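You operate a simulated robot arm through the tools that you are given. There is no shell and no other tool. Be economical: measure what you need, move in short steps, check, and stop when the job is done.

The job below is to be done with a simulated robot arm. You get a single attempt, and the scene is never put back.

## Task
Steam the yellow spool in the pot until the green lamp lights.
Fine: rest the lid on the drip plate, lid on before the steam, then shut the steam.

It is judged by the outcome, as a careful person would: the job done as asked, and still so three seconds after it is handed in. It fails if anything else is knocked over, pushed out of place, dropped, spilled or broken.

## Robot
A 6-joint arm with a two-finger parallel gripper, fixed in place. Base frame: the origin is at the foot of the arm, x ahead of it, y to its left, z up. Units: mm, degrees, N and s.
Its first joint turns from -70.0 to 70.0 degrees. Payload 1.9 kg.
Tool frame: the origin (TCP) lies between the finger pads and is the grasp point; the fingertips stand 23 mm ahead of it; z points along the fingers, y is the line along which they close. Largest opening 94 mm; finger width 38, thickness 10; the body of the gripper, 54 by 96 mm, starts 39 mm behind the TCP.
Orientation is that of the tool frame in the base frame, as [roll, pitch, yaw] about the fixed x, y, z axes, in that order (R = Rz(yaw) Ry(pitch) Rx(roll)). With the fingers straight down and closing along the base's y, the tool's x points along the base's -x, its y along +y and its z along -z.

## Interface
- The arm moves only by the tool play_rows. Its argument "rows" is a list of rows, each a list of 3 entries, a list of its own where there are three numbers: the shift along the tool's x, y, z in mm, then the turn, a rotation vector about the tool's x, y, z in degrees, then the gripper command, from -1 (fully open) to 1 (shut), values between in proportion. In form: [[[x, y, z], [rx, ry, rz], claw], ...]. A call has 1 to 8 rows; each row is the pose to reach, as a shift and turn from the pose commanded when the call began, along the tool's axes at that moment. Rows are played at 5 a second. More than 50 mm and 8.6 degrees between two rows, or a gripper value outside its range, and nothing of the call is played. Where a pose cannot be reached the arm comes as near as it can. A force on the tool above 90 N (or 10 N above the force at the start of the call, whichever is more), or a blocked arm, ends the call early, and 0.2 s more pass. The fingers move at their own pace (about 108 mm/s each) and stop on an object; they squeeze with about 32 N. The grip force told is the motor's: it shows also when the fingers shut on nothing. Time passes only in rows, and 0.2 s behind the last, so rows that repeat a pose let the fingers close. It gives the time, the measured TCP pose, the force on the tool (base axes), the opening and the grip force at its end, in the units of the frame above (readings bear some noise).
- Cameras (640 x 400 px; columns grow to the right, rows downward): "scene" is fixed at [64.8, 328.9, 418.9]; the picture's right is [-0.71, -0.71, 0.00], its down [-0.44, 0.44, -0.79] and it looks along [0.56, -0.55, -0.62] (base axes); focal length 214 px, centre (320, 200). "wrist" rides on the gripper at [-39, 0, -44] in the tool frame; the picture's right is [0.00, -1.00, 0.00], its down [0.97, 0.00, -0.24] and it looks along [0.24, 0.00, 0.97] (tool axes); focal length 218 px, centre (320, 200).
- get_image(camera): a new picture of that camera. The clock stands still meanwhile.
- point_at(camera, pixels): there is no depth. For up to 12 entries [column, row, z] of the newest picture of that camera ("zoom" is the newest enlarged one), the place [x, y] in the base frame at which the ray of that pixel passes the height z, good to about 2 mm, but the place of the scene camera against the robot may be out by one fixed shift of up to 12 mm in any direction. The clock stands still meanwhile.
- inspect(camera, box): a new picture of the part [left, top, right, bottom] of that camera's present view, enlarged. The clock stands still meanwhile.
- job_done(): hands the job in; it is judged then, once.

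Keep the steps short. Do not move on a guess: measure, check each grasp and each placing, and mend mistakes. In all there are 80 turns and 46 pictures (those below and enlarged ones count). Leave the gripper open and the arm clear of the work at the hand-in unless told otherwise, and finish with a single line.

The tools are called after "Request:" by a JSON object that holds its "method" and its "body". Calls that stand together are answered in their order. play_rows: Moves the arm, as the interface text tells. Its arguments: {"type":"object","properties":{"rows":{"type":"array"}},"required":["rows"]} The other tools are called the same way: get_image (camera) takes a picture; point_at (camera, pixels) gives the place at which the rays of pixels pass given heights; inspect (camera, box) takes an enlarged picture of a part of a camera's view; job_done () hands the job in.

At the start:

```text
time: 0.0
tcp_pos: [216.8, -68.5, 402.1]
tool_rot: [180.0, 0.0, 180.0]
force: [-0.6, 0.1, 0.4]
finger_gap: 94.1
grasp_force: 0.0
```

scene: 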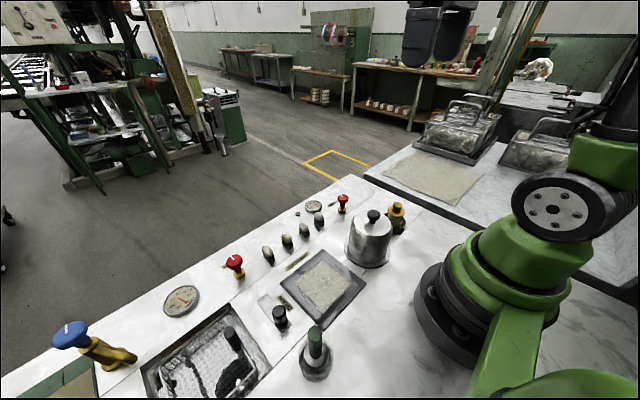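
wrist: 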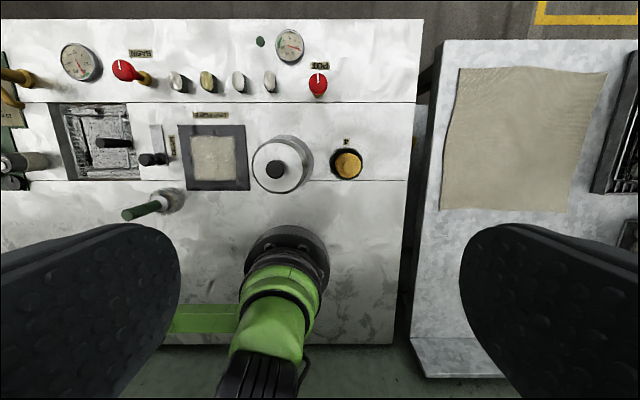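

I see a control panel with a lidded pot, knobs, lamps, a drip plate and perhaps a yellow spool by the pot. I'll enlarge the views to read the labels.

Request:
{"method": "inspect", "body": {"camera": "wrist", "box": [0, 20, 220, 230]}}

Request:
{"method": "inspect", "body": {"camera": "wrist", "box": [160, 20, 400, 220]}}

Request:
{"method": "inspect", "body": {"camera": "scene", "box": [220, 180, 420, 340]}}

Request:
{"method": "inspect", "body": {"camera": "scene", "box": [40, 240, 340, 400]}}

```text
1.90 times, centred on (110, 125) of wrist
```

zoom: 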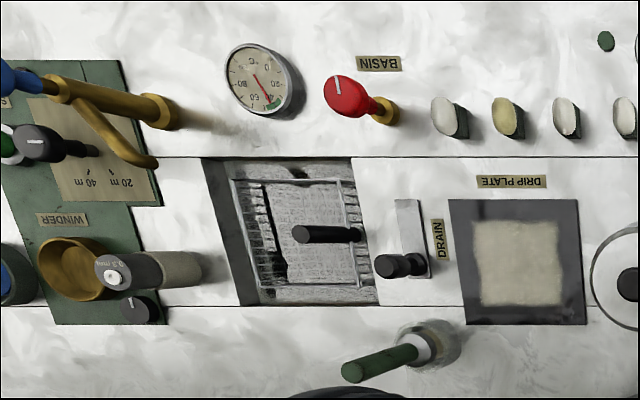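

```text
2.00 times, centred on (280, 120) of wrist
```

zoom: 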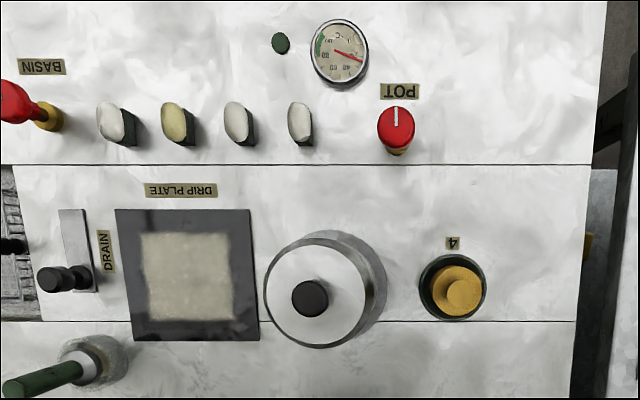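

```text
2.50 times, centred on (320, 260) of scene
```

zoom: 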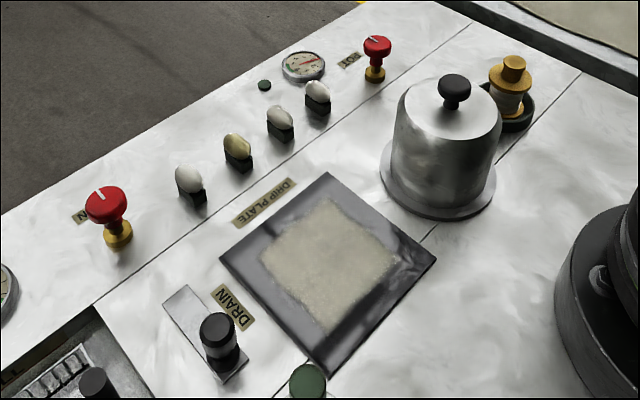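

```text
2.13 times, centred on (190, 320) of scene
```

zoom: 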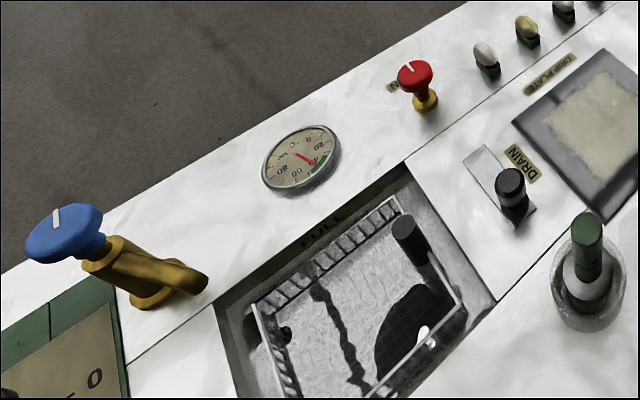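

The spool with yellow flanges sits in holder 4, next to the pot. The red POT valve, gauge and small green lamp are above it. First I'll get rough positions from the wrist view: lid knob (275,168), spool (347,164), POT valve (318,84), drip plate centre (214,157) and lamp (260,42).

Request:
{"method": "point_at", "body": {"camera": "wrist", "pixels": [[275, 168, 20], [275, 168, 0], [347, 164, -20], [347, 164, 0], [318, 84, -40], [318, 84, -75], [214, 157, -70], [260, 42, -75], [187, 125, -72], [250, 190, -72]]}}

Request:
{"method": "point_at", "body": {"camera": "scene", "pixels": [[375, 214, 20], [375, 214, 0], [397, 207, -20], [397, 207, 0], [342, 198, -40], [323, 287, -70]]}}

```text
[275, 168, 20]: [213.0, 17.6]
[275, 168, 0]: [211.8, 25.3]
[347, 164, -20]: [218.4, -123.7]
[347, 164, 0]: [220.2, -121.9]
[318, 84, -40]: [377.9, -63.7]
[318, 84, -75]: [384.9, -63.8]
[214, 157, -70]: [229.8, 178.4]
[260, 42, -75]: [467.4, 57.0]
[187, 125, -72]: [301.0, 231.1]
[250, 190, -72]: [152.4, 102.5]
```

```text
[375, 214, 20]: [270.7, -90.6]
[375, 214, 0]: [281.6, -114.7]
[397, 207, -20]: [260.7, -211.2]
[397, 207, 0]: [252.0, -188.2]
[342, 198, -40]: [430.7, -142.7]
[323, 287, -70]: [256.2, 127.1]
```

Comparing the two cameras puts the console surface well above -75, with the knob at roughly z≈100. I'll lower the arm to about z=260 above the pot for a second, more accurate wrist view.

Request:
{"method": "play_rows", "body": {"rows": [[[0, 15, 35], [0, 0, 0], -1], [[0, 30, 70], [0, 0, 0], -1], [[0, 45, 105], [0, 0, 0], -1], [[0, 58, 140], [0, 0, 0], -1], [[0, 58, 140], [0, 0, 0], -1]]}}

Request:
{"method": "get_image", "body": {"camera": "wrist"}}

```text
time: 1.2
tcp_pos: [215.6, -9.0, 261.1]
tool_rot: [180.0, 0.0, 179.8]
force: [0.3, 0.6, 0.4]
finger_gap: 94.1
grasp_force: 0.0
```

```text
39 pictures are left
```

wrist: 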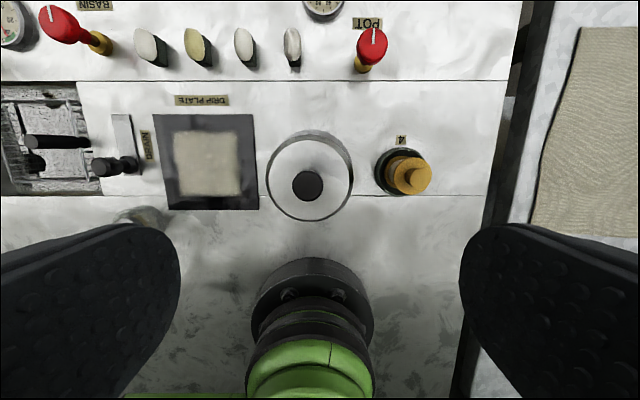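

The two wrist views agree: knob at about (219, 2.5, 100), console surface at about z=-10, and spool top at about (221, -122, 40). I'll move straight above the knob to z≈175 and look again.

Request:
{"method": "play_rows", "body": {"rows": [[[-3, 11.5, 30], [0, 0, 0], -1], [[-3, 11.5, 60], [0, 0, 0], -1], [[-3, 11.5, 86], [0, 0, 0], -1], [[-3, 11.5, 86], [0, 0, 0], -1]]}}

Request:
{"method": "get_image", "body": {"camera": "wrist"}}

Request:
{"method": "get_image", "body": {"camera": "scene"}}

```text
time: 2.2
tcp_pos: [216.5, 2.2, 176.7]
tool_rot: [-180.0, 0.0, 179.8]
force: [-0.3, 0.3, 0.7]
finger_gap: 94.0
grasp_force: 0.0
```

```text
38 pictures are left
```

wrist: 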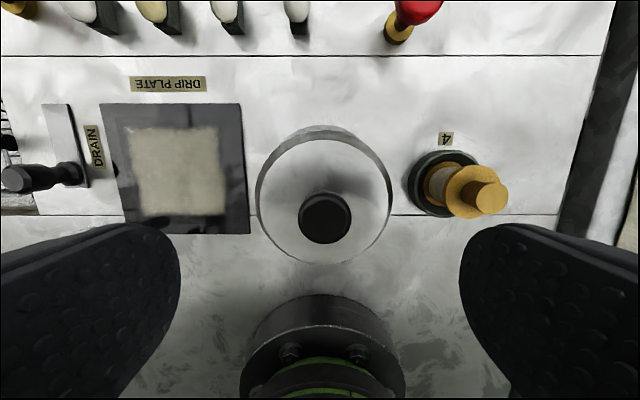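

```text
37 pictures are left
```

scene: 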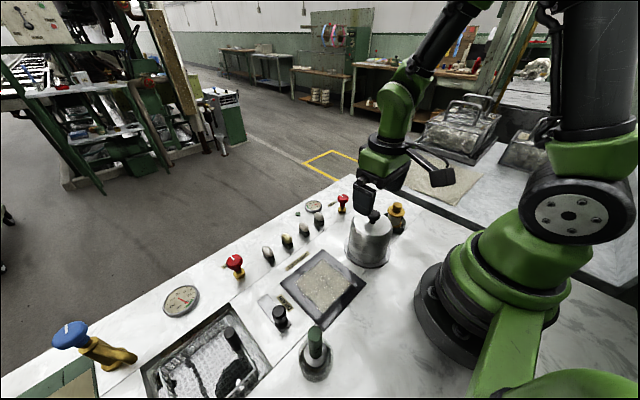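

The knob top is at (325,217), which gives about (220, 0.5), top z≈110 and Ø≈27 mm. I'll lower so the fingertips straddle the knob with the TCP near z=122, then check from the scene camera.

Request:
{"method": "play_rows", "body": {"rows": [[[-3.5, -1.5, 25], [0, 0, 0], -1], [[-3.5, -1.5, 53], [0, 0, 0], -1], [[-3.5, -1.5, 53], [0, 0, 0], -1]]}}

Request:
{"method": "inspect", "body": {"camera": "scene", "box": [320, 160, 440, 280]}}

Request:
{"method": "get_image", "body": {"camera": "wrist"}}

```text
time: 3.0
tcp_pos: [219.9, 0.2, 122.8]
tool_rot: [179.9, 0.0, 179.9]
force: [0.2, -0.7, 0.0]
finger_gap: 94.2
grasp_force: 0.1
```

```text
3.33 times, centred on (380, 220) of scene
```

zoom: 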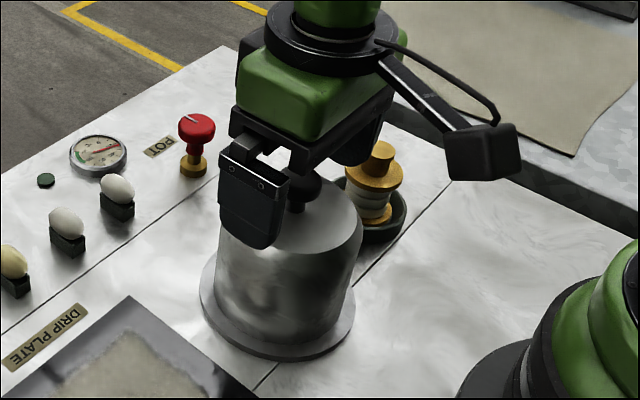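

```text
35 pictures are left
```

wrist: 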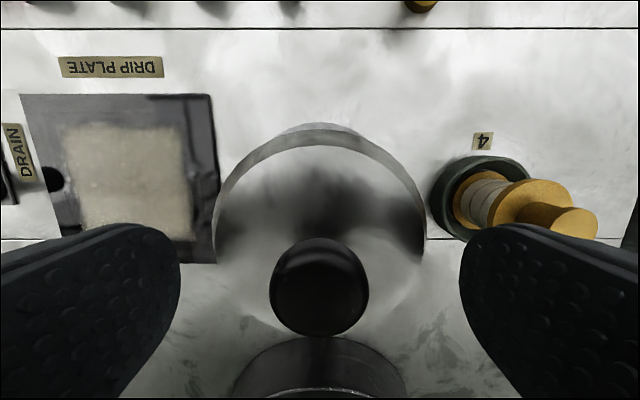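

The knob sits between the open fingers at (320,287), with its top at z≈115 and the lid disc at about 86. I'll lower 9 mm so the tips are at about 91, shift 2 mm in x, and close.

Request:
{"method": "play_rows", "body": {"rows": [[[-2, 0, 9], [0, 0, 0], -1], [[-2, 0, 9], [0, 0, 0], 1], [[-2, 0, 9], [0, 0, 0], 1], [[-2, 0, 9], [0, 0, 0], 1], [[-2, 0, 9], [0, 0, 0], 1]]}}

Request:
{"method": "inspect", "body": {"camera": "scene", "box": [320, 160, 440, 280]}}

```text
time: 4.2
tcp_pos: [223.9, -0.1, 113.3]
tool_rot: [179.9, -0.1, -179.9]
force: [0.5, 0.5, -0.4]
finger_gap: 26.5
grasp_force: 31.7
```

```text
3.33 times, centred on (380, 220) of scene
```

zoom: 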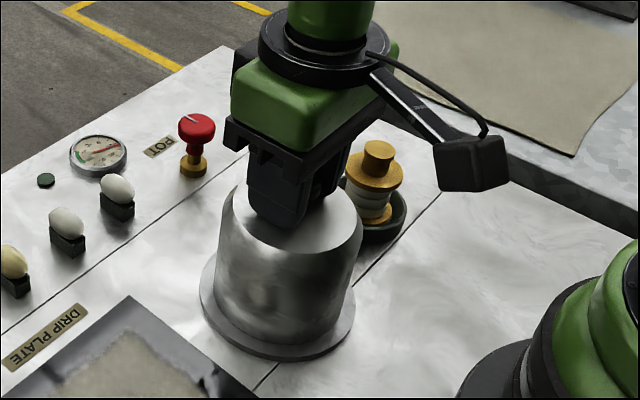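

Gripped: the gap is 26.5 mm at 32 N, which matches the knob. I'll lift slowly by 30 mm and look at what comes up.

Request:
{"method": "play_rows", "body": {"rows": [[[0, 0, -8], [0, 0, 0], 1], [[0, 0, -18], [0, 0, 0], 1], [[0, 0, -30], [0, 0, 0], 1], [[0, 0, -30], [0, 0, 0], 1]]}}

Request:
{"method": "inspect", "body": {"camera": "scene", "box": [320, 160, 440, 280]}}

```text
time: 5.2
tcp_pos: [223.4, -0.7, 144.0]
tool_rot: [-180.0, 0.0, 179.9]
force: [-0.1, 0.6, -1.4]
finger_gap: 26.8
grasp_force: 31.8
```

```text
3.33 times, centred on (380, 220) of scene
```

zoom: 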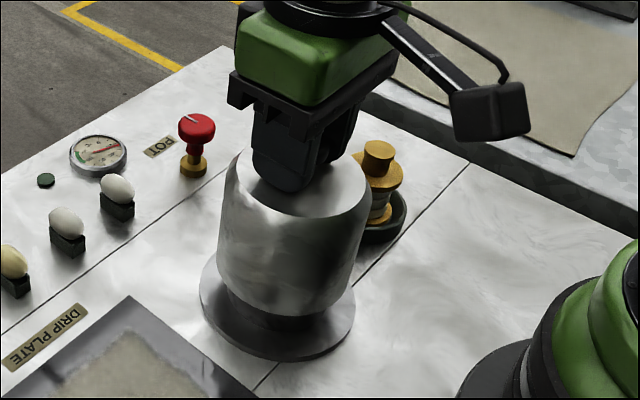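

The lid is a deep bell rising off a base flange. I'll lift another 90 mm straight up and look.

Request:
{"method": "play_rows", "body": {"rows": [[[0, 0, -20], [0, 0, 0], 1], [[0, 0, -40], [0, 0, 0], 1], [[0, 0, -60], [0, 0, 0], 1], [[0, 0, -80], [0, 0, 0], 1], [[0, 0, -95], [0, 0, 0], 1], [[0, 0, -95], [0, 0, 0], 1]]}}

Request:
{"method": "inspect", "body": {"camera": "scene", "box": [240, 120, 440, 320]}}

Request:
{"method": "get_image", "body": {"camera": "wrist"}}

```text
time: 6.6
tcp_pos: [224.6, -0.8, 239.4]
tool_rot: [-179.9, 0.0, -180.0]
force: [1.0, 0.0, -1.3]
finger_gap: 26.6
grasp_force: 31.6
```

```text
2.00 times, centred on (340, 220) of scene
```

zoom: 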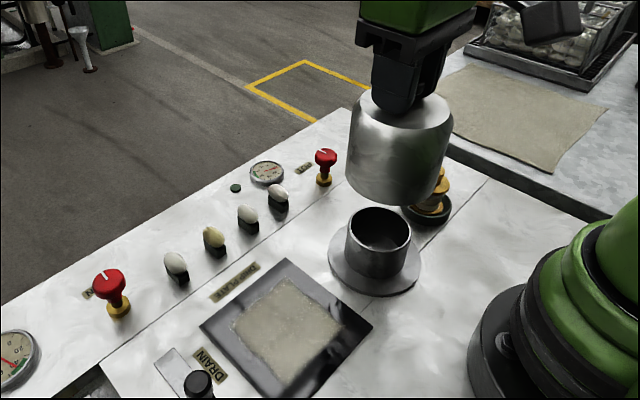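

```text
31 pictures are left
```

wrist: 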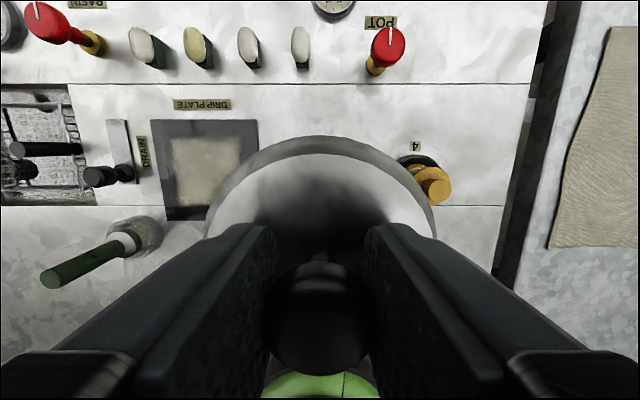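

The pot is an empty cup at about (223, 0), and the lid is clear of it. The drip plate centre shows at (207,168), which works out to about (235, 150) at z≈-8. I'll carry the lid over it at this height.

Request:
{"method": "play_rows", "body": {"rows": [[[-2, 25, 0], [0, 0, 0], 1], [[-4, 50, 0], [0, 0, 0], 1], [[-6, 75, 0], [0, 0, 0], 1], [[-8, 100, 0], [0, 0, 0], 1], [[-10, 125, 0], [0, 0, 0], 1], [[-11, 150, 0], [0, 0, 0], 1], [[-11, 150, 0], [0, 0, 0], 1]]}}

Request:
{"method": "get_image", "body": {"camera": "wrist"}}

Request:
{"method": "inspect", "body": {"camera": "scene", "box": [200, 120, 440, 360]}}

```text
time: 8.2
tcp_pos: [237.0, 150.3, 239.3]
tool_rot: [-180.0, 0.0, -180.0]
force: [0.1, 0.1, -1.6]
finger_gap: 26.7
grasp_force: 31.8
```

```text
30 pictures are left
```

wrist: 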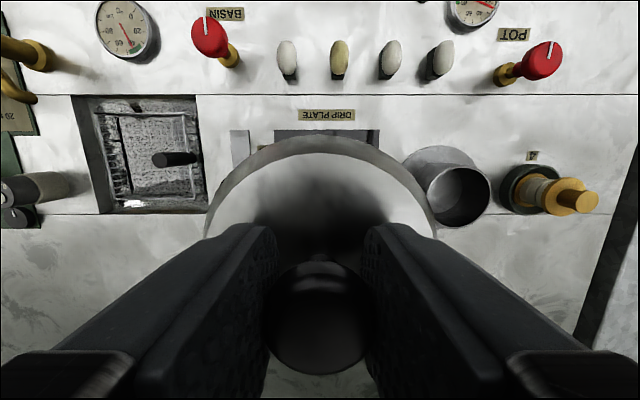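

```text
1.67 times, centred on (320, 240) of scene
```

zoom: 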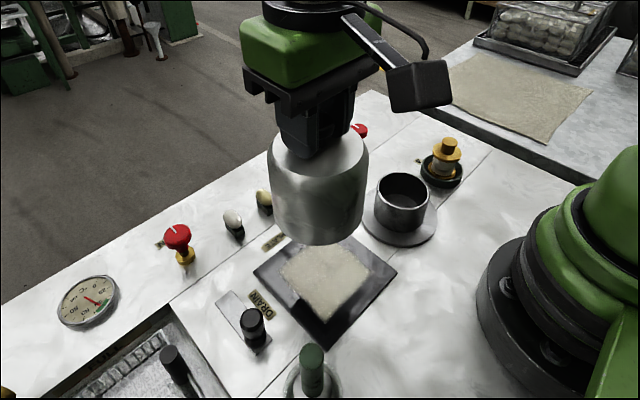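

From here the plate centre is closer to (233, 144). I'll correct by (-4, -6) mm and descend most of the way, to z≈135.

Request:
{"method": "play_rows", "body": {"rows": [[[4, -6, 20], [0, 0, 0], 1], [[4, -6, 45], [0, 0, 0], 1], [[4, -6, 70], [0, 0, 0], 1], [[4, -6, 90], [0, 0, 0], 1], [[4, -6, 104], [0, 0, 0], 1], [[4, -6, 104], [0, 0, 0], 1]]}}

Request:
{"method": "inspect", "body": {"camera": "scene", "box": [240, 200, 400, 340]}}

```text
time: 9.6
tcp_pos: [231.2, 143.7, 133.5]
tool_rot: [-180.0, 0.0, 180.0]
force: [0.4, 1.2, -1.2]
finger_gap: 26.5
grasp_force: 31.9
```

```text
2.86 times, centred on (320, 270) of scene
```

zoom: 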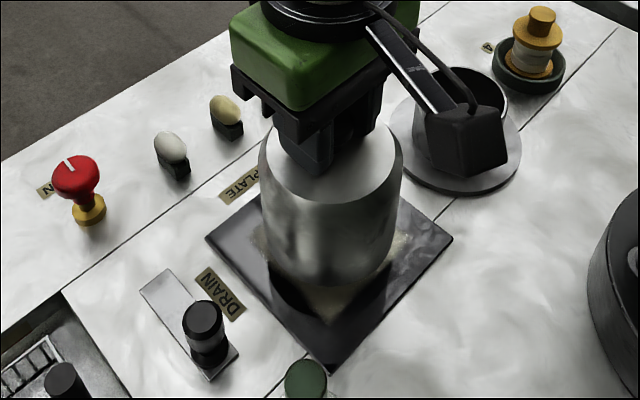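

The lid is centred over the plate. I'll lower 12 mm, then continue in small steps, watching the force.

Request:
{"method": "play_rows", "body": {"rows": [[[0, 0, 6], [0, 0, 0], 1], [[0, 0, 12], [0, 0, 0], 1], [[0, 0, 16], [0, 0, 0], 1], [[0, 0, 16], [0, 0, 0], 1]]}}

Request:
{"method": "play_rows", "body": {"rows": [[[0, 0, 2], [0, 0, 0], 1], [[0, 0, 3], [0, 0, 0], 1], [[0, 0, 3], [0, 0, 0], 1]]}}

```text
time: 10.6
tcp_pos: [232.4, 143.0, 118.8]
tool_rot: [180.0, 0.0, 180.0]
force: [-0.1, 0.2, -0.6]
finger_gap: 27.0
grasp_force: 31.7
```

```text
time: 11.4
tcp_pos: [231.8, 142.5, 115.8]
tool_rot: [179.9, -0.1, -180.0]
force: [-0.4, -0.9, -1.6]
finger_gap: 27.0
grasp_force: 31.8
```

No contact yet at 115.8. I'll go down 2 mm at a time.

Request:
{"method": "play_rows", "body": {"rows": [[[0, 0, 2], [0, 0, 0], 1], [[0, 0, 2], [0, 0, 0], 1]]}}

Request:
{"method": "play_rows", "body": {"rows": [[[0, 0, 2], [0, 0, 0], 1], [[0, 0, 2], [0, 0, 0], 1]]}}

Request:
{"method": "inspect", "body": {"camera": "scene", "box": [260, 210, 380, 330]}}

```text
time: 12.0
tcp_pos: [231.4, 143.2, 113.1]
tool_rot: [-180.0, 0.1, 180.0]
force: [1.1, -0.2, -1.6]
finger_gap: 26.7
grasp_force: 31.9
```

```text
time: 12.6
tcp_pos: [230.5, 143.6, 111.6]
tool_rot: [179.9, 0.1, 179.9]
force: [-1.7, -9.2, 24.9]
finger_gap: 26.7
grasp_force: 31.5
```

```text
3.33 times, centred on (320, 270) of scene
```

zoom: 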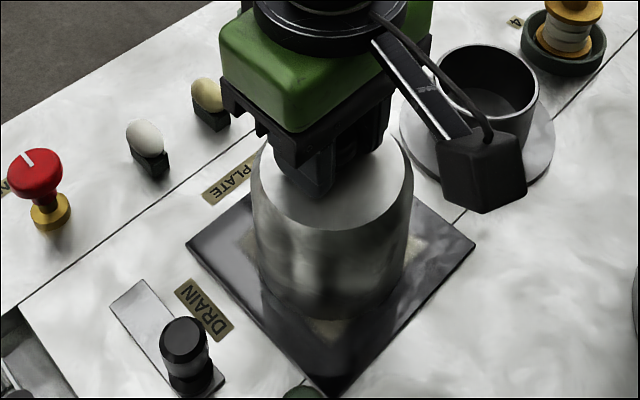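

Contact at TCP z≈112 with 25 N, so the lid is standing on the plate. I'll ease up 1 mm, open, and rise clear.

Request:
{"method": "play_rows", "body": {"rows": [[[0, 0, -1], [0, 0, 0], 1], [[0, 0, -1], [0, 0, 0], -1], [[0, 0, -1], [0, 0, 0], -1], [[0, 0, -1], [0, 0, 0], -1]]}}

Request:
{"method": "play_rows", "body": {"rows": [[[0, 0, -15], [0, 0, 0], -1], [[0, 0, -40], [0, 0, 0], -1], [[0, 0, -80], [0, 0, 0], -1], [[0, -40, -110], [0, 0, 0], -1], [[0, -80, -120], [0, 0, 0], -1], [[0, -120, -120], [0, 0, 0], -1], [[0, -160, -120], [0, 0, 0], -1], [[0, -160, -120], [0, 0, 0], -1]]}}

Request:
{"method": "get_image", "body": {"camera": "wrist"}}

```text
time: 13.6
tcp_pos: [231.4, 143.8, 114.0]
tool_rot: [179.9, -0.1, -179.9]
force: [-0.2, -0.4, -0.5]
finger_gap: 93.8
grasp_force: 0.1
```

```text
time: 15.4
tcp_pos: [231.5, -14.9, 230.9]
tool_rot: [-180.0, 0.0, 180.0]
force: [-1.0, -0.1, -0.1]
finger_gap: 94.1
grasp_force: 0.0
```

```text
26 pictures are left
```

wrist: 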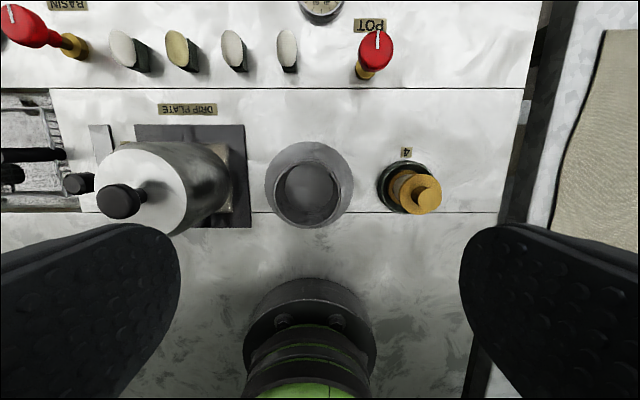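

The lid stands steady on the plate. The spool's holder centre (401,187) gives about (218, -122), with the spool top at z≈60. I'll move above it to TCP z≈140.

Request:
{"method": "play_rows", "body": {"rows": [[[6, -35, 0], [0, 0, 0], -1], [[12, -70, 0], [0, 0, 0], -1], [[12, -107, 0], [0, 0, 0], -1], [[12, -107, 30], [0, 0, 0], -1], [[12, -107, 60], [0, 0, 0], -1], [[12, -107, 90], [0, 0, 0], -1], [[12, -107, 90], [0, 0, 0], -1]]}}

Request:
{"method": "get_image", "body": {"camera": "wrist"}}

Request:
{"method": "inspect", "body": {"camera": "scene", "box": [340, 160, 440, 260]}}

```text
time: 17.0
tcp_pos: [218.9, -123.4, 141.8]
tool_rot: [-180.0, 0.0, 179.9]
force: [0.3, -0.7, -0.2]
finger_gap: 94.1
grasp_force: 0.0
```

```text
25 pictures are left
```

wrist: 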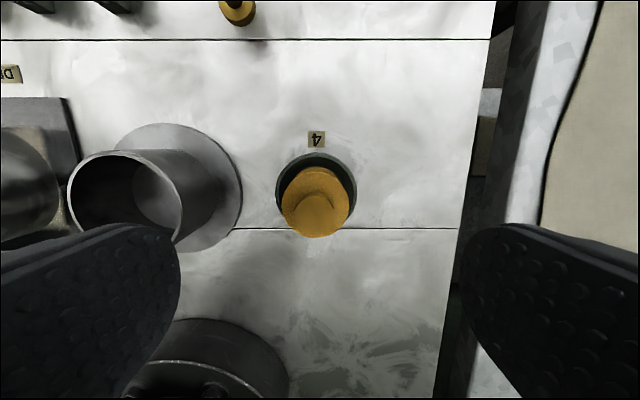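

```text
4.00 times, centred on (390, 210) of scene
```

zoom: 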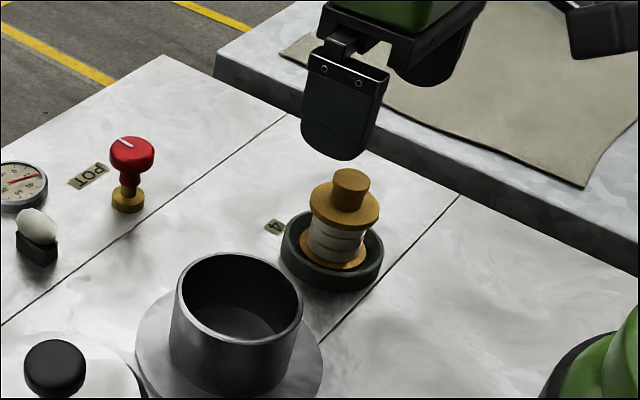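

The spool knob is centred between the fingers. I'll lower to TCP z≈90, tips just above the knob top, with the gap narrowed to about 60 mm, then look from the side.

Request:
{"method": "play_rows", "body": {"rows": [[[-1, 1.5, 20], [0, 0, 0], -0.3], [[-1, 1.5, 40], [0, 0, 0], -0.3], [[-1, 1.5, 52], [0, 0, 0], -0.3], [[-1, 1.5, 52], [0, 0, 0], -0.3]]}}

Request:
{"method": "get_image", "body": {"camera": "wrist"}}

Request:
{"method": "inspect", "body": {"camera": "scene", "box": [360, 170, 440, 250]}}

```text
time: 18.0
tcp_pos: [219.6, -122.4, 90.2]
tool_rot: [180.0, 0.0, -180.0]
force: [-0.1, -0.8, -0.2]
finger_gap: 61.2
grasp_force: 0.0
```

```text
23 pictures are left
```

wrist: 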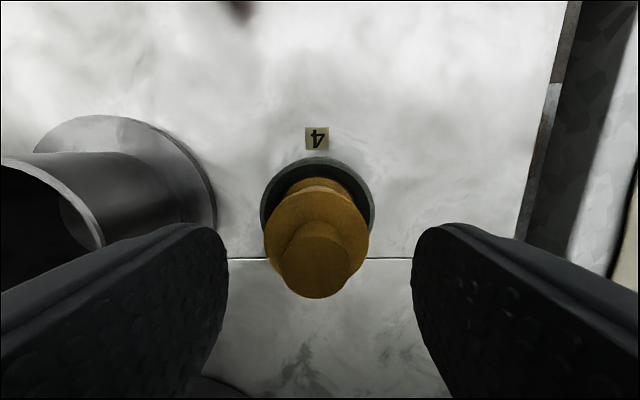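

```text
5.00 times, centred on (400, 210) of scene
```

zoom: 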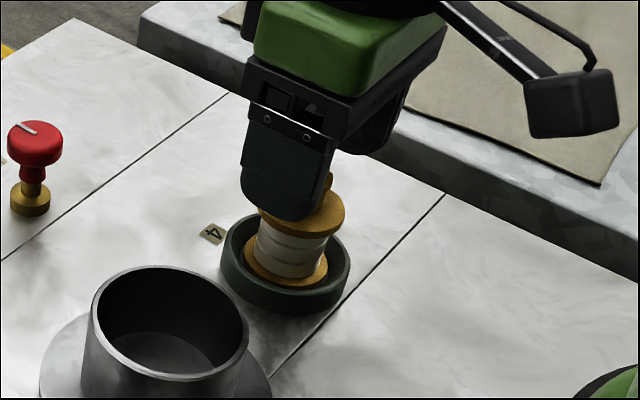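

The knob top is at z≈65 (Ø≈26) and the flange at about 50, both centred. I'll lower 13.5 mm so the tips sit just above the flange, and close on the knob.

Request:
{"method": "play_rows", "body": {"rows": [[[0, 0.5, 7], [0, 0, 0], -0.3], [[0, 0.5, 13.5], [0, 0, 0], -0.3], [[0, 0.5, 13.5], [0, 0, 0], 1], [[0, 0.5, 13.5], [0, 0, 0], 1], [[0, 0.5, 13.5], [0, 0, 0], 1]]}}

Request:
{"method": "inspect", "body": {"camera": "scene", "box": [360, 170, 440, 250]}}

```text
time: 19.2
tcp_pos: [219.3, -120.9, 76.3]
tool_rot: [-180.0, 0.0, -180.0]
force: [-0.1, 0.3, 0.2]
finger_gap: 21.6
grasp_force: 32.4
```

```text
5.00 times, centred on (400, 210) of scene
```

zoom: 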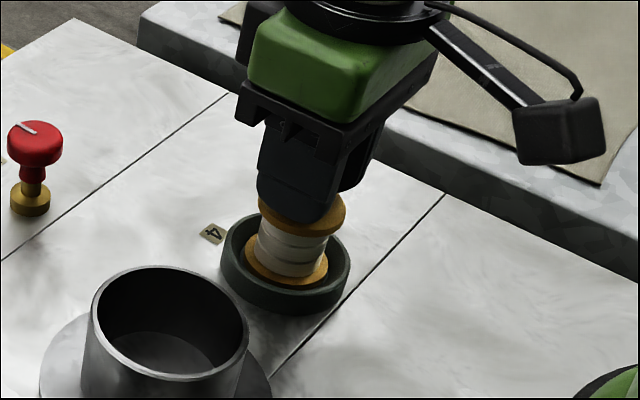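

Gripped: the gap is 21.6 mm at 32 N. I'll lift 85 mm and check.

Request:
{"method": "play_rows", "body": {"rows": [[[0, 0, -10], [0, 0, 0], 1], [[0, 0, -30], [0, 0, 0], 1], [[0, 0, -50], [0, 0, 0], 1], [[0, 0, -70], [0, 0, 0], 1], [[0, 0, -90], [0, 0, 0], 1], [[0, 0, -90], [0, 0, 0], 1]]}}

Request:
{"method": "play_rows", "body": {"rows": [[[0, 20, 0], [0, 0, 0], 1], [[-1, 40, 0], [0, 0, 0], 1], [[-2, 60, 0], [0, 0, 0], 1], [[-3, 80, 0], [0, 0, 0], 1], [[-3, 100, 0], [0, 0, 0], 1], [[-3, 120.5, 0], [0, 0, 0], 1], [[-3, 120.5, 0], [0, 0, 0], 1]]}}

Request:
{"method": "inspect", "body": {"camera": "scene", "box": [310, 150, 430, 270]}}

Request:
{"method": "get_image", "body": {"camera": "wrist"}}

```text
time: 20.6
tcp_pos: [219.3, -120.6, 168.2]
tool_rot: [180.0, 0.0, -179.9]
force: [0.0, -0.5, -0.7]
finger_gap: 21.4
grasp_force: 31.6
```

```text
time: 22.2
tcp_pos: [223.8, -0.8, 168.4]
tool_rot: [180.0, 0.0, -179.9]
force: [0.9, 0.1, -2.0]
finger_gap: 21.3
grasp_force: 32.0
```

```text
3.33 times, centred on (370, 210) of scene
```

zoom: 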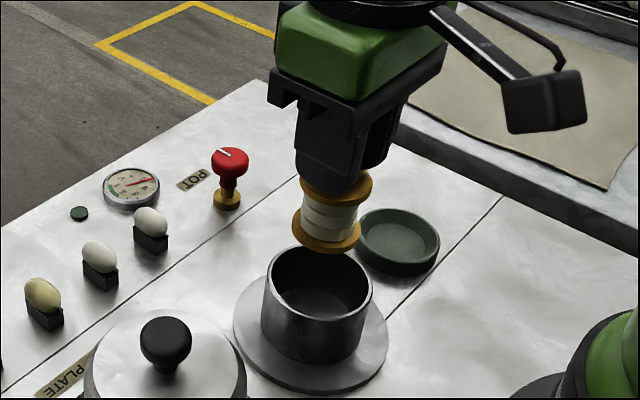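

```text
19 pictures are left
```

wrist: 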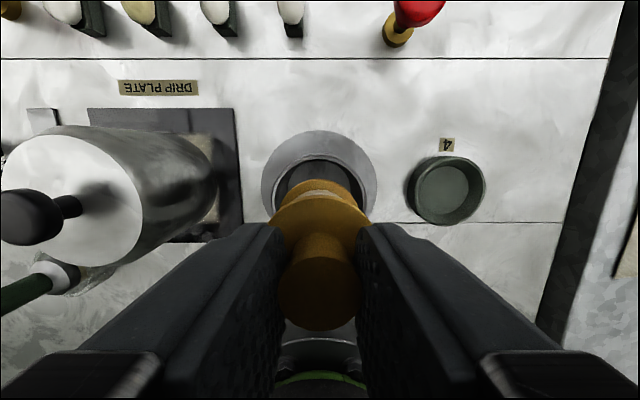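

The spool is over the cup, and the pot flange (262 to 376) is centred on column 319. I'll lower to TCP z≈110, with the spool bottom just inside the rim, and check.

Request:
{"method": "play_rows", "body": {"rows": [[[0, 0, 15], [0, 0, 0], 1], [[0, 0, 30], [0, 0, 0], 1], [[0, 0, 40], [0, 0, 0], 1], [[0, 0, 40], [0, 0, 0], 1]]}}

Request:
{"method": "inspect", "body": {"camera": "scene", "box": [330, 170, 410, 270]}}

```text
time: 23.2
tcp_pos: [222.7, -0.6, 125.2]
tool_rot: [-180.0, 0.0, -180.0]
force: [-0.2, 0.5, -0.9]
finger_gap: 21.7
grasp_force: 32.6
```

```text
4.00 times, centred on (370, 220) of scene
```

zoom: 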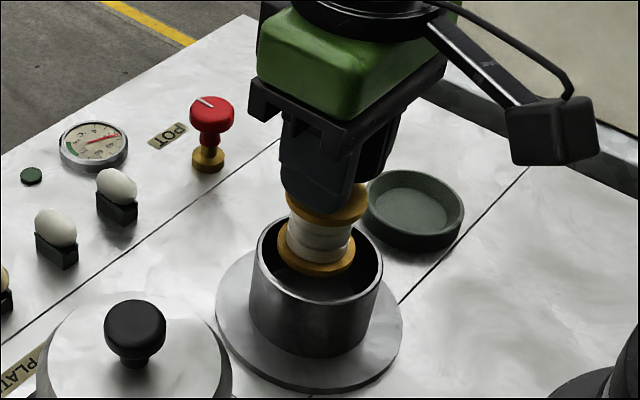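

It enters centrally. I'll lower to about 92, then feel for the floor in small steps.

Request:
{"method": "play_rows", "body": {"rows": [[[0, 0, 12], [0, 0, 0], 1], [[0, 0, 24], [0, 0, 0], 1], [[0, 0, 33], [0, 0, 0], 1], [[0, 0, 33], [0, 0, 0], 1]]}}

Request:
{"method": "play_rows", "body": {"rows": [[[0, 0, 3], [0, 0, 0], 1], [[0, 0, 5], [0, 0, 0], 1], [[0, 0, 5], [0, 0, 0], 1]]}}

Request:
{"method": "play_rows", "body": {"rows": [[[0, 0, 2], [0, 0, 0], 1], [[0, 0, 3], [0, 0, 0], 1], [[0, 0, 3], [0, 0, 0], 1]]}}

```text
time: 24.2
tcp_pos: [224.5, -0.8, 94.8]
tool_rot: [-180.0, 0.0, -180.0]
force: [0.6, -0.5, 0.1]
finger_gap: 21.6
grasp_force: 31.9
```

```text
time: 25.0
tcp_pos: [223.7, 0.2, 88.0]
tool_rot: [-180.0, 0.0, -180.0]
force: [0.1, -0.8, -1.0]
finger_gap: 21.4
grasp_force: 31.6
```

```text
time: 25.8
tcp_pos: [223.2, -0.7, 87.3]
tool_rot: [-179.9, 0.0, -180.0]
force: [0.4, -0.3, -0.3]
finger_gap: 21.4
grasp_force: 31.8
```

No contact at 87. Continuing in small steps.

Request:
{"method": "play_rows", "body": {"rows": [[[0, 0, 2], [0, 0, 0], 1], [[0, 0, 3], [0, 0, 0], 1], [[0, 0, 3], [0, 0, 0], 1]]}}

Request:
{"method": "play_rows", "body": {"rows": [[[0, 0, 2], [0, 0, 0], 1], [[0, 0, 2], [0, 0, 0], 1]]}}

Request:
{"method": "play_rows", "body": {"rows": [[[0, 0, 2], [0, 0, 0], 1], [[0, 0, 2], [0, 0, 0], 1]]}}

```text
time: 26.6
tcp_pos: [223.0, -1.4, 82.9]
tool_rot: [-180.0, 0.0, -179.9]
force: [0.2, 0.0, 0.1]
finger_gap: 21.6
grasp_force: 32.2
```

```text
time: 27.2
tcp_pos: [223.1, -0.7, 81.9]
tool_rot: [180.0, 0.1, -180.0]
force: [-4.1, 4.3, 36.4]
finger_gap: 21.4
grasp_force: 32.1
```

```text
time: 27.6
tcp_pos: [222.5, -0.4, 81.1]
tool_rot: [-180.0, 0.2, 180.0]
force: [-4.5, 3.1, 26.2]
finger_gap: 21.4
grasp_force: 31.8
stopped in row 1: the force on the tool passed its limit (the readings are from after the stop); the commanded pose is now the measured one
```

Floor contact at TCP z≈82. The last step pressed briefly and was stopped. I'll ease up 1 mm, open to about 45 mm, and check.

Request:
{"method": "play_rows", "body": {"rows": [[[0, 0, -1], [0, 0, 0], 1], [[0, 0, -1], [0, 0, 0], 0.1], [[0, 0, -1], [0, 0, 0], 0.1], [[0, 0, -15], [0, 0, 0], 0.1], [[0, 0, -35], [0, 0, 0], 0.1], [[0, 0, -70], [0, 0, 0], 0.1], [[0, 0, -110], [0, 0, 0], -1], [[0, 0, -150], [0, 0, 0], -1]]}}

Request:
{"method": "get_image", "body": {"camera": "wrist"}}

Request:
{"method": "inspect", "body": {"camera": "scene", "box": [270, 160, 430, 320]}}

```text
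time: 29.4
tcp_pos: [222.7, -0.5, 229.0]
tool_rot: [180.0, 0.2, 180.0]
force: [-0.2, -0.5, -0.2]
finger_gap: 94.0
grasp_force: 0.0
```

```text
17 pictures are left
```

wrist: 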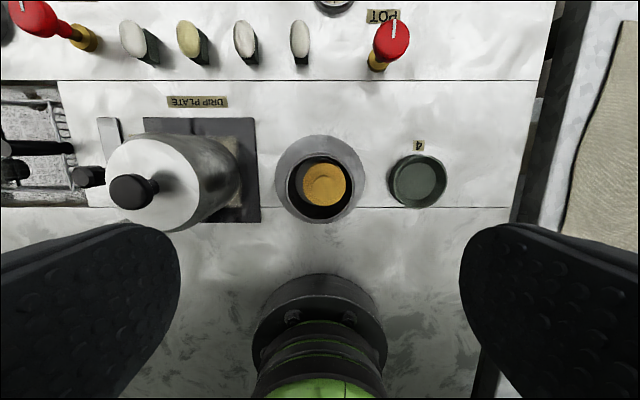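

```text
2.50 times, centred on (350, 240) of scene
```

zoom: 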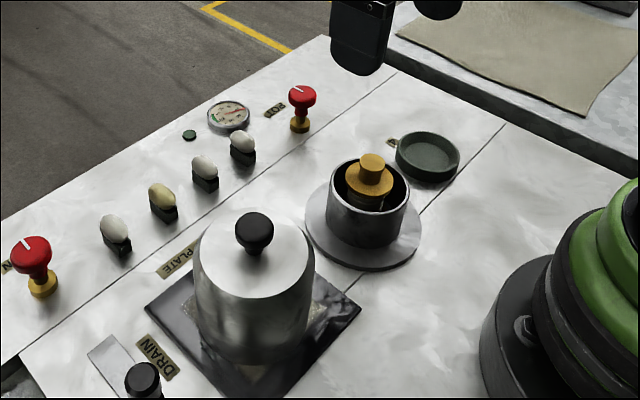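

The spool stands upright in the pot. I'll go back over the lid at (231.4, 143.7).

Request:
{"method": "play_rows", "body": {"rows": [[[-2, 30, 0], [0, 0, 0], -1], [[-4, 60, 0], [0, 0, 0], -1], [[-6, 90, 0], [0, 0, 0], -1], [[-8, 120, 0], [0, 0, 0], -1], [[-9, 144, 0], [0, 0, 0], -1], [[-9, 144, 35], [0, 0, 0], -1], [[-9, 144, 65], [0, 0, 0], -1], [[-9, 144, 65], [0, 0, 0], -1]]}}

Request:
{"method": "get_image", "body": {"camera": "wrist"}}

```text
time: 31.2
tcp_pos: [233.0, 143.2, 164.7]
tool_rot: [180.0, 0.1, 179.9]
force: [1.1, -0.8, -0.2]
finger_gap: 93.8
grasp_force: 0.0
```

```text
15 pictures are left
```

wrist: 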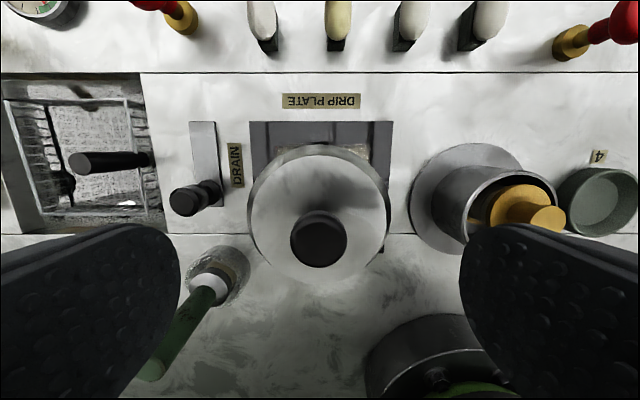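

The knob is centred at (319,241). I'll lower to TCP z≈113.5 and close.

Request:
{"method": "play_rows", "body": {"rows": [[[0.5, 0.5, 25], [0, 0, 0], -1], [[0.5, 0.5, 42], [0, 0, 0], -1], [[0.5, 0.5, 51], [0, 0, 0], -1], [[0.5, 0.5, 51], [0, 0, 0], 1], [[0.5, 0.5, 51], [0, 0, 0], 1], [[0.5, 0.5, 51], [0, 0, 0], 1]]}}

Request:
{"method": "play_rows", "body": {"rows": [[[0, 0, -5], [0, 0, 0], 1], [[0, 0, -20], [0, 0, 0], 1], [[0, 0, -45], [0, 0, 0], 1], [[0, 0, -70], [0, 0, 0], 1], [[0, 0, -95], [0, 0, 0], 1], [[0, 0, -125], [0, 0, 0], 1], [[0, 0, -125], [0, 0, 0], 1]]}}

```text
time: 32.6
tcp_pos: [232.9, 142.8, 115.2]
tool_rot: [-180.0, 0.2, 180.0]
force: [0.3, -0.2, 0.6]
finger_gap: 26.8
grasp_force: 31.9
```

```text
time: 34.2
tcp_pos: [234.2, 142.5, 241.6]
tool_rot: [180.0, 0.2, -179.9]
force: [0.2, 1.0, -1.9]
finger_gap: 26.7
grasp_force: 31.8
```

The lid is held again with a 26.7 mm gap and has been raised. I'll carry it over the pot to about (225, -0.6).

Request:
{"method": "play_rows", "body": {"rows": [[[2, -25, 0], [0, 0, 0], 1], [[4, -50, 0], [0, 0, 0], 1], [[6, -75, 0], [0, 0, 0], 1], [[8, -100, 0], [0, 0, 0], 1], [[8, -125, 0], [0, 0, 0], 1], [[8, -143.4, 0], [0, 0, 0], 1], [[8, -143.4, 0], [0, 0, 0], 1]]}}

Request:
{"method": "play_rows", "body": {"rows": [[[0, 0, 20], [0, 0, 0], 1], [[0, 0, 20], [0, 0, 0], 1]]}}

Request:
{"method": "inspect", "body": {"camera": "scene", "box": [320, 140, 420, 280]}}

Request:
{"method": "get_image", "body": {"camera": "wrist"}}

```text
time: 35.8
tcp_pos: [222.7, -1.0, 239.7]
tool_rot: [-180.0, 0.2, -179.9]
force: [0.1, 0.3, -0.6]
finger_gap: 26.6
grasp_force: 31.9
```

```text
time: 36.4
tcp_pos: [223.2, -0.8, 217.9]
tool_rot: [180.0, 0.1, 180.0]
force: [-0.4, -0.6, -1.0]
finger_gap: 26.9
grasp_force: 32.0
```

```text
2.86 times, centred on (370, 210) of scene
```

zoom: 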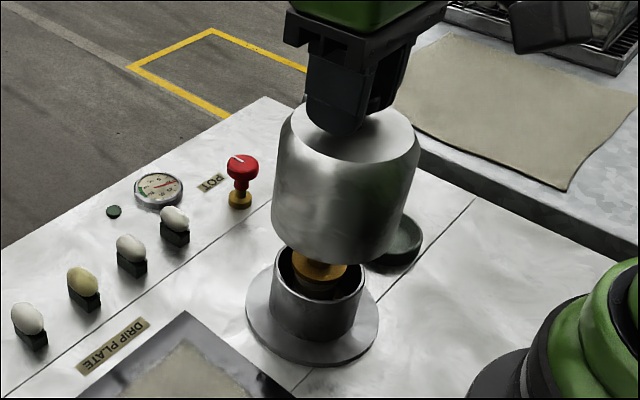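

```text
13 pictures are left
```

wrist: 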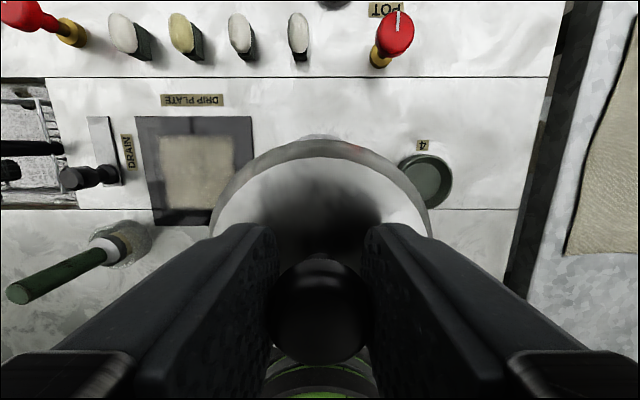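

The lid hangs over the pot, well aligned. I'll lower it to just above the cup rim and check the alignment.

Request:
{"method": "play_rows", "body": {"rows": [[[0, 0, 15], [0, 0, 0], 1], [[0, 0, 30], [0, 0, 0], 1], [[0, 0, 42], [0, 0, 0], 1], [[0, 0, 42], [0, 0, 0], 1]]}}

Request:
{"method": "inspect", "body": {"camera": "scene", "box": [330, 180, 410, 280]}}

```text
time: 37.4
tcp_pos: [223.4, 0.4, 176.8]
tool_rot: [-180.0, 0.2, 180.0]
force: [0.3, 0.1, -0.1]
finger_gap: 26.4
grasp_force: 32.5
```

```text
4.00 times, centred on (370, 230) of scene
```

zoom: 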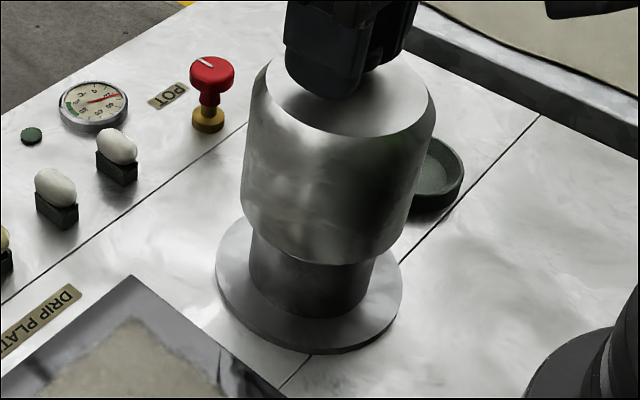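

It is aligned around the cup. Lowering gently, with the force checked at each stage.

Request:
{"method": "play_rows", "body": {"rows": [[[0, 0, 8], [0, 0, 0], 1], [[0, 0, 16], [0, 0, 0], 1], [[0, 0, 24], [0, 0, 0], 1], [[0, 0, 24], [0, 0, 0], 1]]}}

Request:
{"method": "play_rows", "body": {"rows": [[[0, 0, 8], [0, 0, 0], 1], [[0, 0, 16], [0, 0, 0], 1], [[0, 0, 24], [0, 0, 0], 1], [[0, 0, 29], [0, 0, 0], 1], [[0, 0, 29], [0, 0, 0], 1]]}}

```text
time: 38.4
tcp_pos: [223.0, 0.3, 152.4]
tool_rot: [-180.0, 0.2, -180.0]
force: [-0.3, -0.7, -1.0]
finger_gap: 26.7
grasp_force: 32.3
```

```text
time: 39.6
tcp_pos: [224.7, 0.5, 125.3]
tool_rot: [180.0, 0.1, 179.9]
force: [0.4, 0.8, -1.1]
finger_gap: 27.0
grasp_force: 32.1
```

No snag so far. The last ~9 mm go in small steps.

Request:
{"method": "play_rows", "body": {"rows": [[[0, 0, 3], [0, 0, 0], 1], [[0, 0, 6], [0, 0, 0], 1], [[0, 0, 6], [0, 0, 0], 1]]}}

Request:
{"method": "play_rows", "body": {"rows": [[[0, 0, 1.5], [0, 0, 0], 1], [[0, 0, 1.5], [0, 0, 0], 1]]}}

Request:
{"method": "play_rows", "body": {"rows": [[[0, 0, 1.2], [0, 0, 0], 1], [[0, 0, 1.2], [0, 0, 0], 1]]}}

```text
time: 40.4
tcp_pos: [222.0, -0.2, 118.4]
tool_rot: [-180.0, 0.1, -180.0]
force: [-0.6, -0.4, -1.5]
finger_gap: 26.9
grasp_force: 31.6
```

```text
time: 41.0
tcp_pos: [223.1, 1.5, 117.5]
tool_rot: [-179.9, 0.2, -180.0]
force: [-0.3, 0.0, -1.3]
finger_gap: 26.8
grasp_force: 31.9
```

```text
time: 41.6
tcp_pos: [224.5, 1.1, 117.2]
tool_rot: [-180.0, 0.4, 179.9]
force: [0.0, -9.7, 29.0]
finger_gap: 26.7
grasp_force: 32.4
```

Seated with 29 N at z≈116, as expected. I'll ease up 0.8 mm, open, rise and look.

Request:
{"method": "play_rows", "body": {"rows": [[[0, 0, -0.8], [0, 0, 0], 1], [[0, 0, -0.8], [0, 0, 0], -1], [[0, 0, -0.8], [0, 0, 0], -1], [[0, 0, -0.8], [0, 0, 0], -1], [[0, 0, -20], [0, 0, 0], -1], [[0, 0, -50], [0, 0, 0], -1], [[0, 0, -90], [0, 0, 0], -1], [[0, 0, -90], [0, 0, 0], -1]]}}

Request:
{"method": "play_rows", "body": {"rows": [[[-20, -12, 0], [0, 0, 0], -1], [[-40, -25, 0], [0, 0, 0], -1], [[-60, -38, 0], [0, 0, 0], -1], [[-80, -50, 0], [0, 0, 0], -1], [[-100, -62, 0], [0, 0, 0], -1], [[-120, -62, 0], [0, 0, 0], -1], [[-135, -62, 0], [0, 0, 0], -1], [[-135, -62, 0], [0, 0, 0], -1]]}}

Request:
{"method": "inspect", "body": {"camera": "scene", "box": [280, 160, 420, 280]}}

Request:
{"method": "get_image", "body": {"camera": "wrist"}}

```text
time: 43.4
tcp_pos: [223.5, 0.6, 204.7]
tool_rot: [-179.9, 0.3, 180.0]
force: [0.0, -0.2, -0.2]
finger_gap: 93.9
grasp_force: 0.0
```

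```text
time: 45.2
tcp_pos: [358.6, -61.3, 206.6]
tool_rot: [-179.9, 0.3, 179.9]
force: [0.3, -0.4, -0.4]
finger_gap: 93.8
grasp_force: 0.1
```

```text
3.33 times, centred on (350, 220) of scene
```

zoom: 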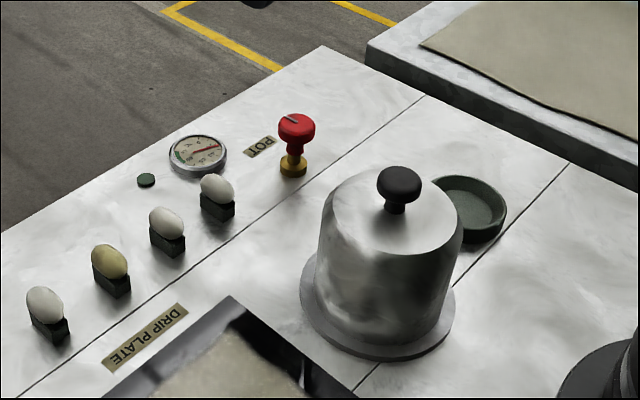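

```text
10 pictures are left
```

wrist: 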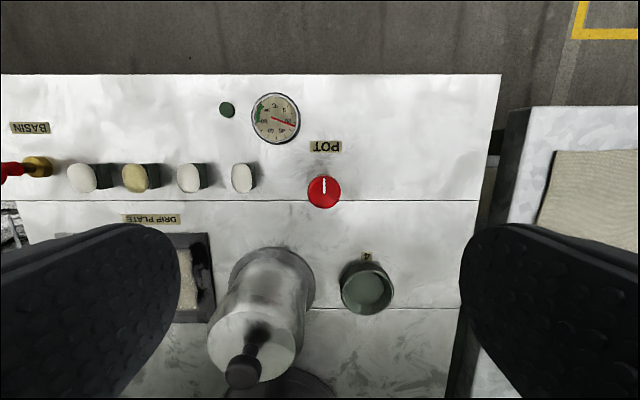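

The lid is seated on the pot, the spool holder is empty, and the steam is still off. The POT valve top (324,192) is at about (355, -65, 51), Ø≈33, with its pointer toward +x. I'll move above it to TCP z≈95 and look.

Request:
{"method": "play_rows", "body": {"rows": [[[3.5, -3.7, 30], [0, 0, 0], -1], [[3.5, -3.7, 60], [0, 0, 0], -1], [[3.5, -3.7, 90], [0, 0, 0], -1], [[3.5, -3.7, 111], [0, 0, 0], -0.5], [[3.5, -3.7, 111], [0, 0, 0], -0.5]]}}

Request:
{"method": "get_image", "body": {"camera": "wrist"}}

```text
time: 46.4
tcp_pos: [355.7, -64.7, 95.8]
tool_rot: [180.0, 0.2, 179.9]
force: [-0.5, 0.6, 0.3]
finger_gap: 70.5
grasp_force: 0.1
```

```text
9 pictures are left
```

wrist: 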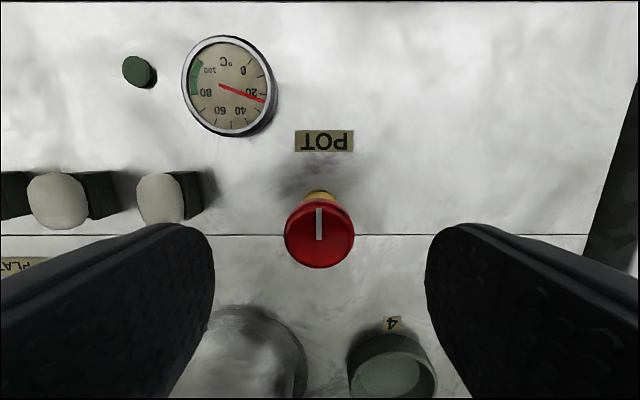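

The knob is at (319,232), which gives about (358, -64.5). I'll shift 2.5 mm in x, lower 36 mm to TCP z≈60, and close on it.

Request:
{"method": "play_rows", "body": {"rows": [[[-2.5, 0, 18], [0, 0, 0], -0.5], [[-2.5, 0, 36], [0, 0, 0], -0.5], [[-2.5, 0, 36], [0, 0, 0], 1], [[-2.5, 0, 36], [0, 0, 0], 1], [[-2.5, 0, 36], [0, 0, 0], 1]]}}

Request:
{"method": "inspect", "body": {"camera": "scene", "box": [290, 160, 390, 240]}}

```text
time: 47.6
tcp_pos: [357.4, -64.7, 59.1]
tool_rot: [179.9, 0.2, 180.0]
force: [2.8, -3.5, -4.7]
finger_gap: 31.5
grasp_force: 44.6
```

```text
5.00 times, centred on (340, 200) of scene
```

zoom: 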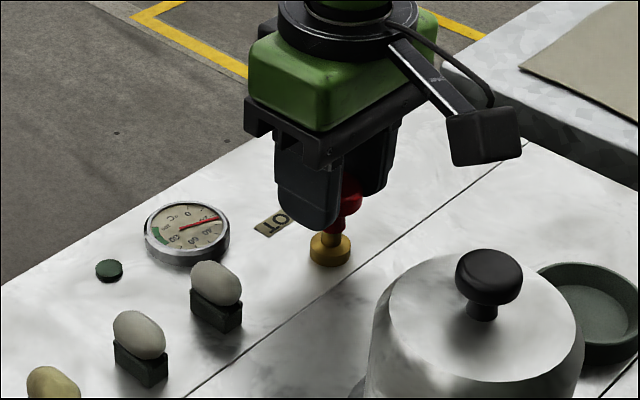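

The valve head is gripped at 31.5 mm. I'll turn it counter-clockwise seen from above, starting with 32° and watching for resistance.

Request:
{"method": "play_rows", "body": {"rows": [[[0, 0, 0], [0, 0, -8], 1], [[0, 0, 0], [0, 0, -16], 1], [[0, 0, 0], [0, 0, -24], 1], [[0, 0, 0], [0, 0, -32], 1], [[0, 0, 0], [0, 0, -32], 1]]}}

```text
time: 48.8
tcp_pos: [357.0, -64.4, 59.0]
tool_rot: [-180.0, -0.1, -147.9]
force: [-15.1, 14.1, -3.8]
finger_gap: 31.6
grasp_force: 44.8
```

It turned 32°, with some side force. I'll check from the wrist whether the pointer turned with the gripper and what the gauge shows.

Request:
{"method": "get_image", "body": {"camera": "wrist"}}

```text
7 pictures are left
```

wrist: 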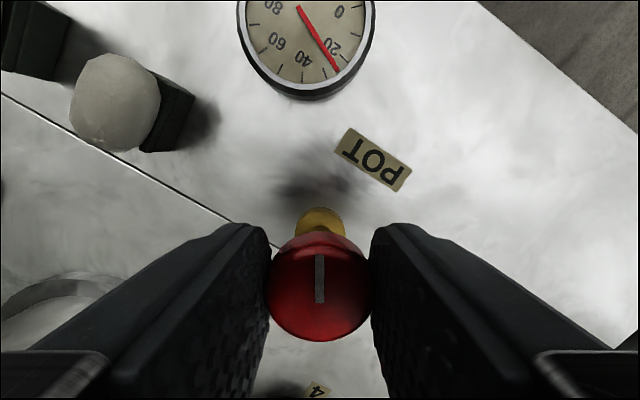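

The pointer moves with the gripper, and the needle is now a little past 20. This is the right direction, so I'll open it further to about 90°.

Request:
{"method": "play_rows", "body": {"rows": [[[0, 0, 0], [0, 0, -8], 1], [[0, 0, 0], [0, 0, -16], 1], [[0, 0, 0], [0, 0, -24], 1], [[0, 0, 0], [0, 0, -32], 1], [[0, 0, 0], [0, 0, -40], 1], [[0, 0, 0], [0, 0, -48], 1], [[0, 0, 0], [0, 0, -56], 1]]}}

Request:
{"method": "inspect", "body": {"camera": "scene", "box": [290, 160, 390, 240]}}

```text
time: 50.4
tcp_pos: [355.1, -64.9, 58.1]
tool_rot: [179.5, 0.2, -92.2]
force: [-36.7, 13.7, 15.0]
finger_gap: 31.7
grasp_force: 45.0
```

```text
5.00 times, centred on (340, 200) of scene
```

zoom: 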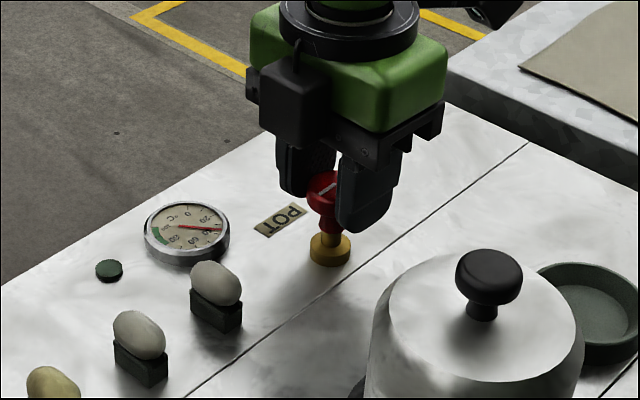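

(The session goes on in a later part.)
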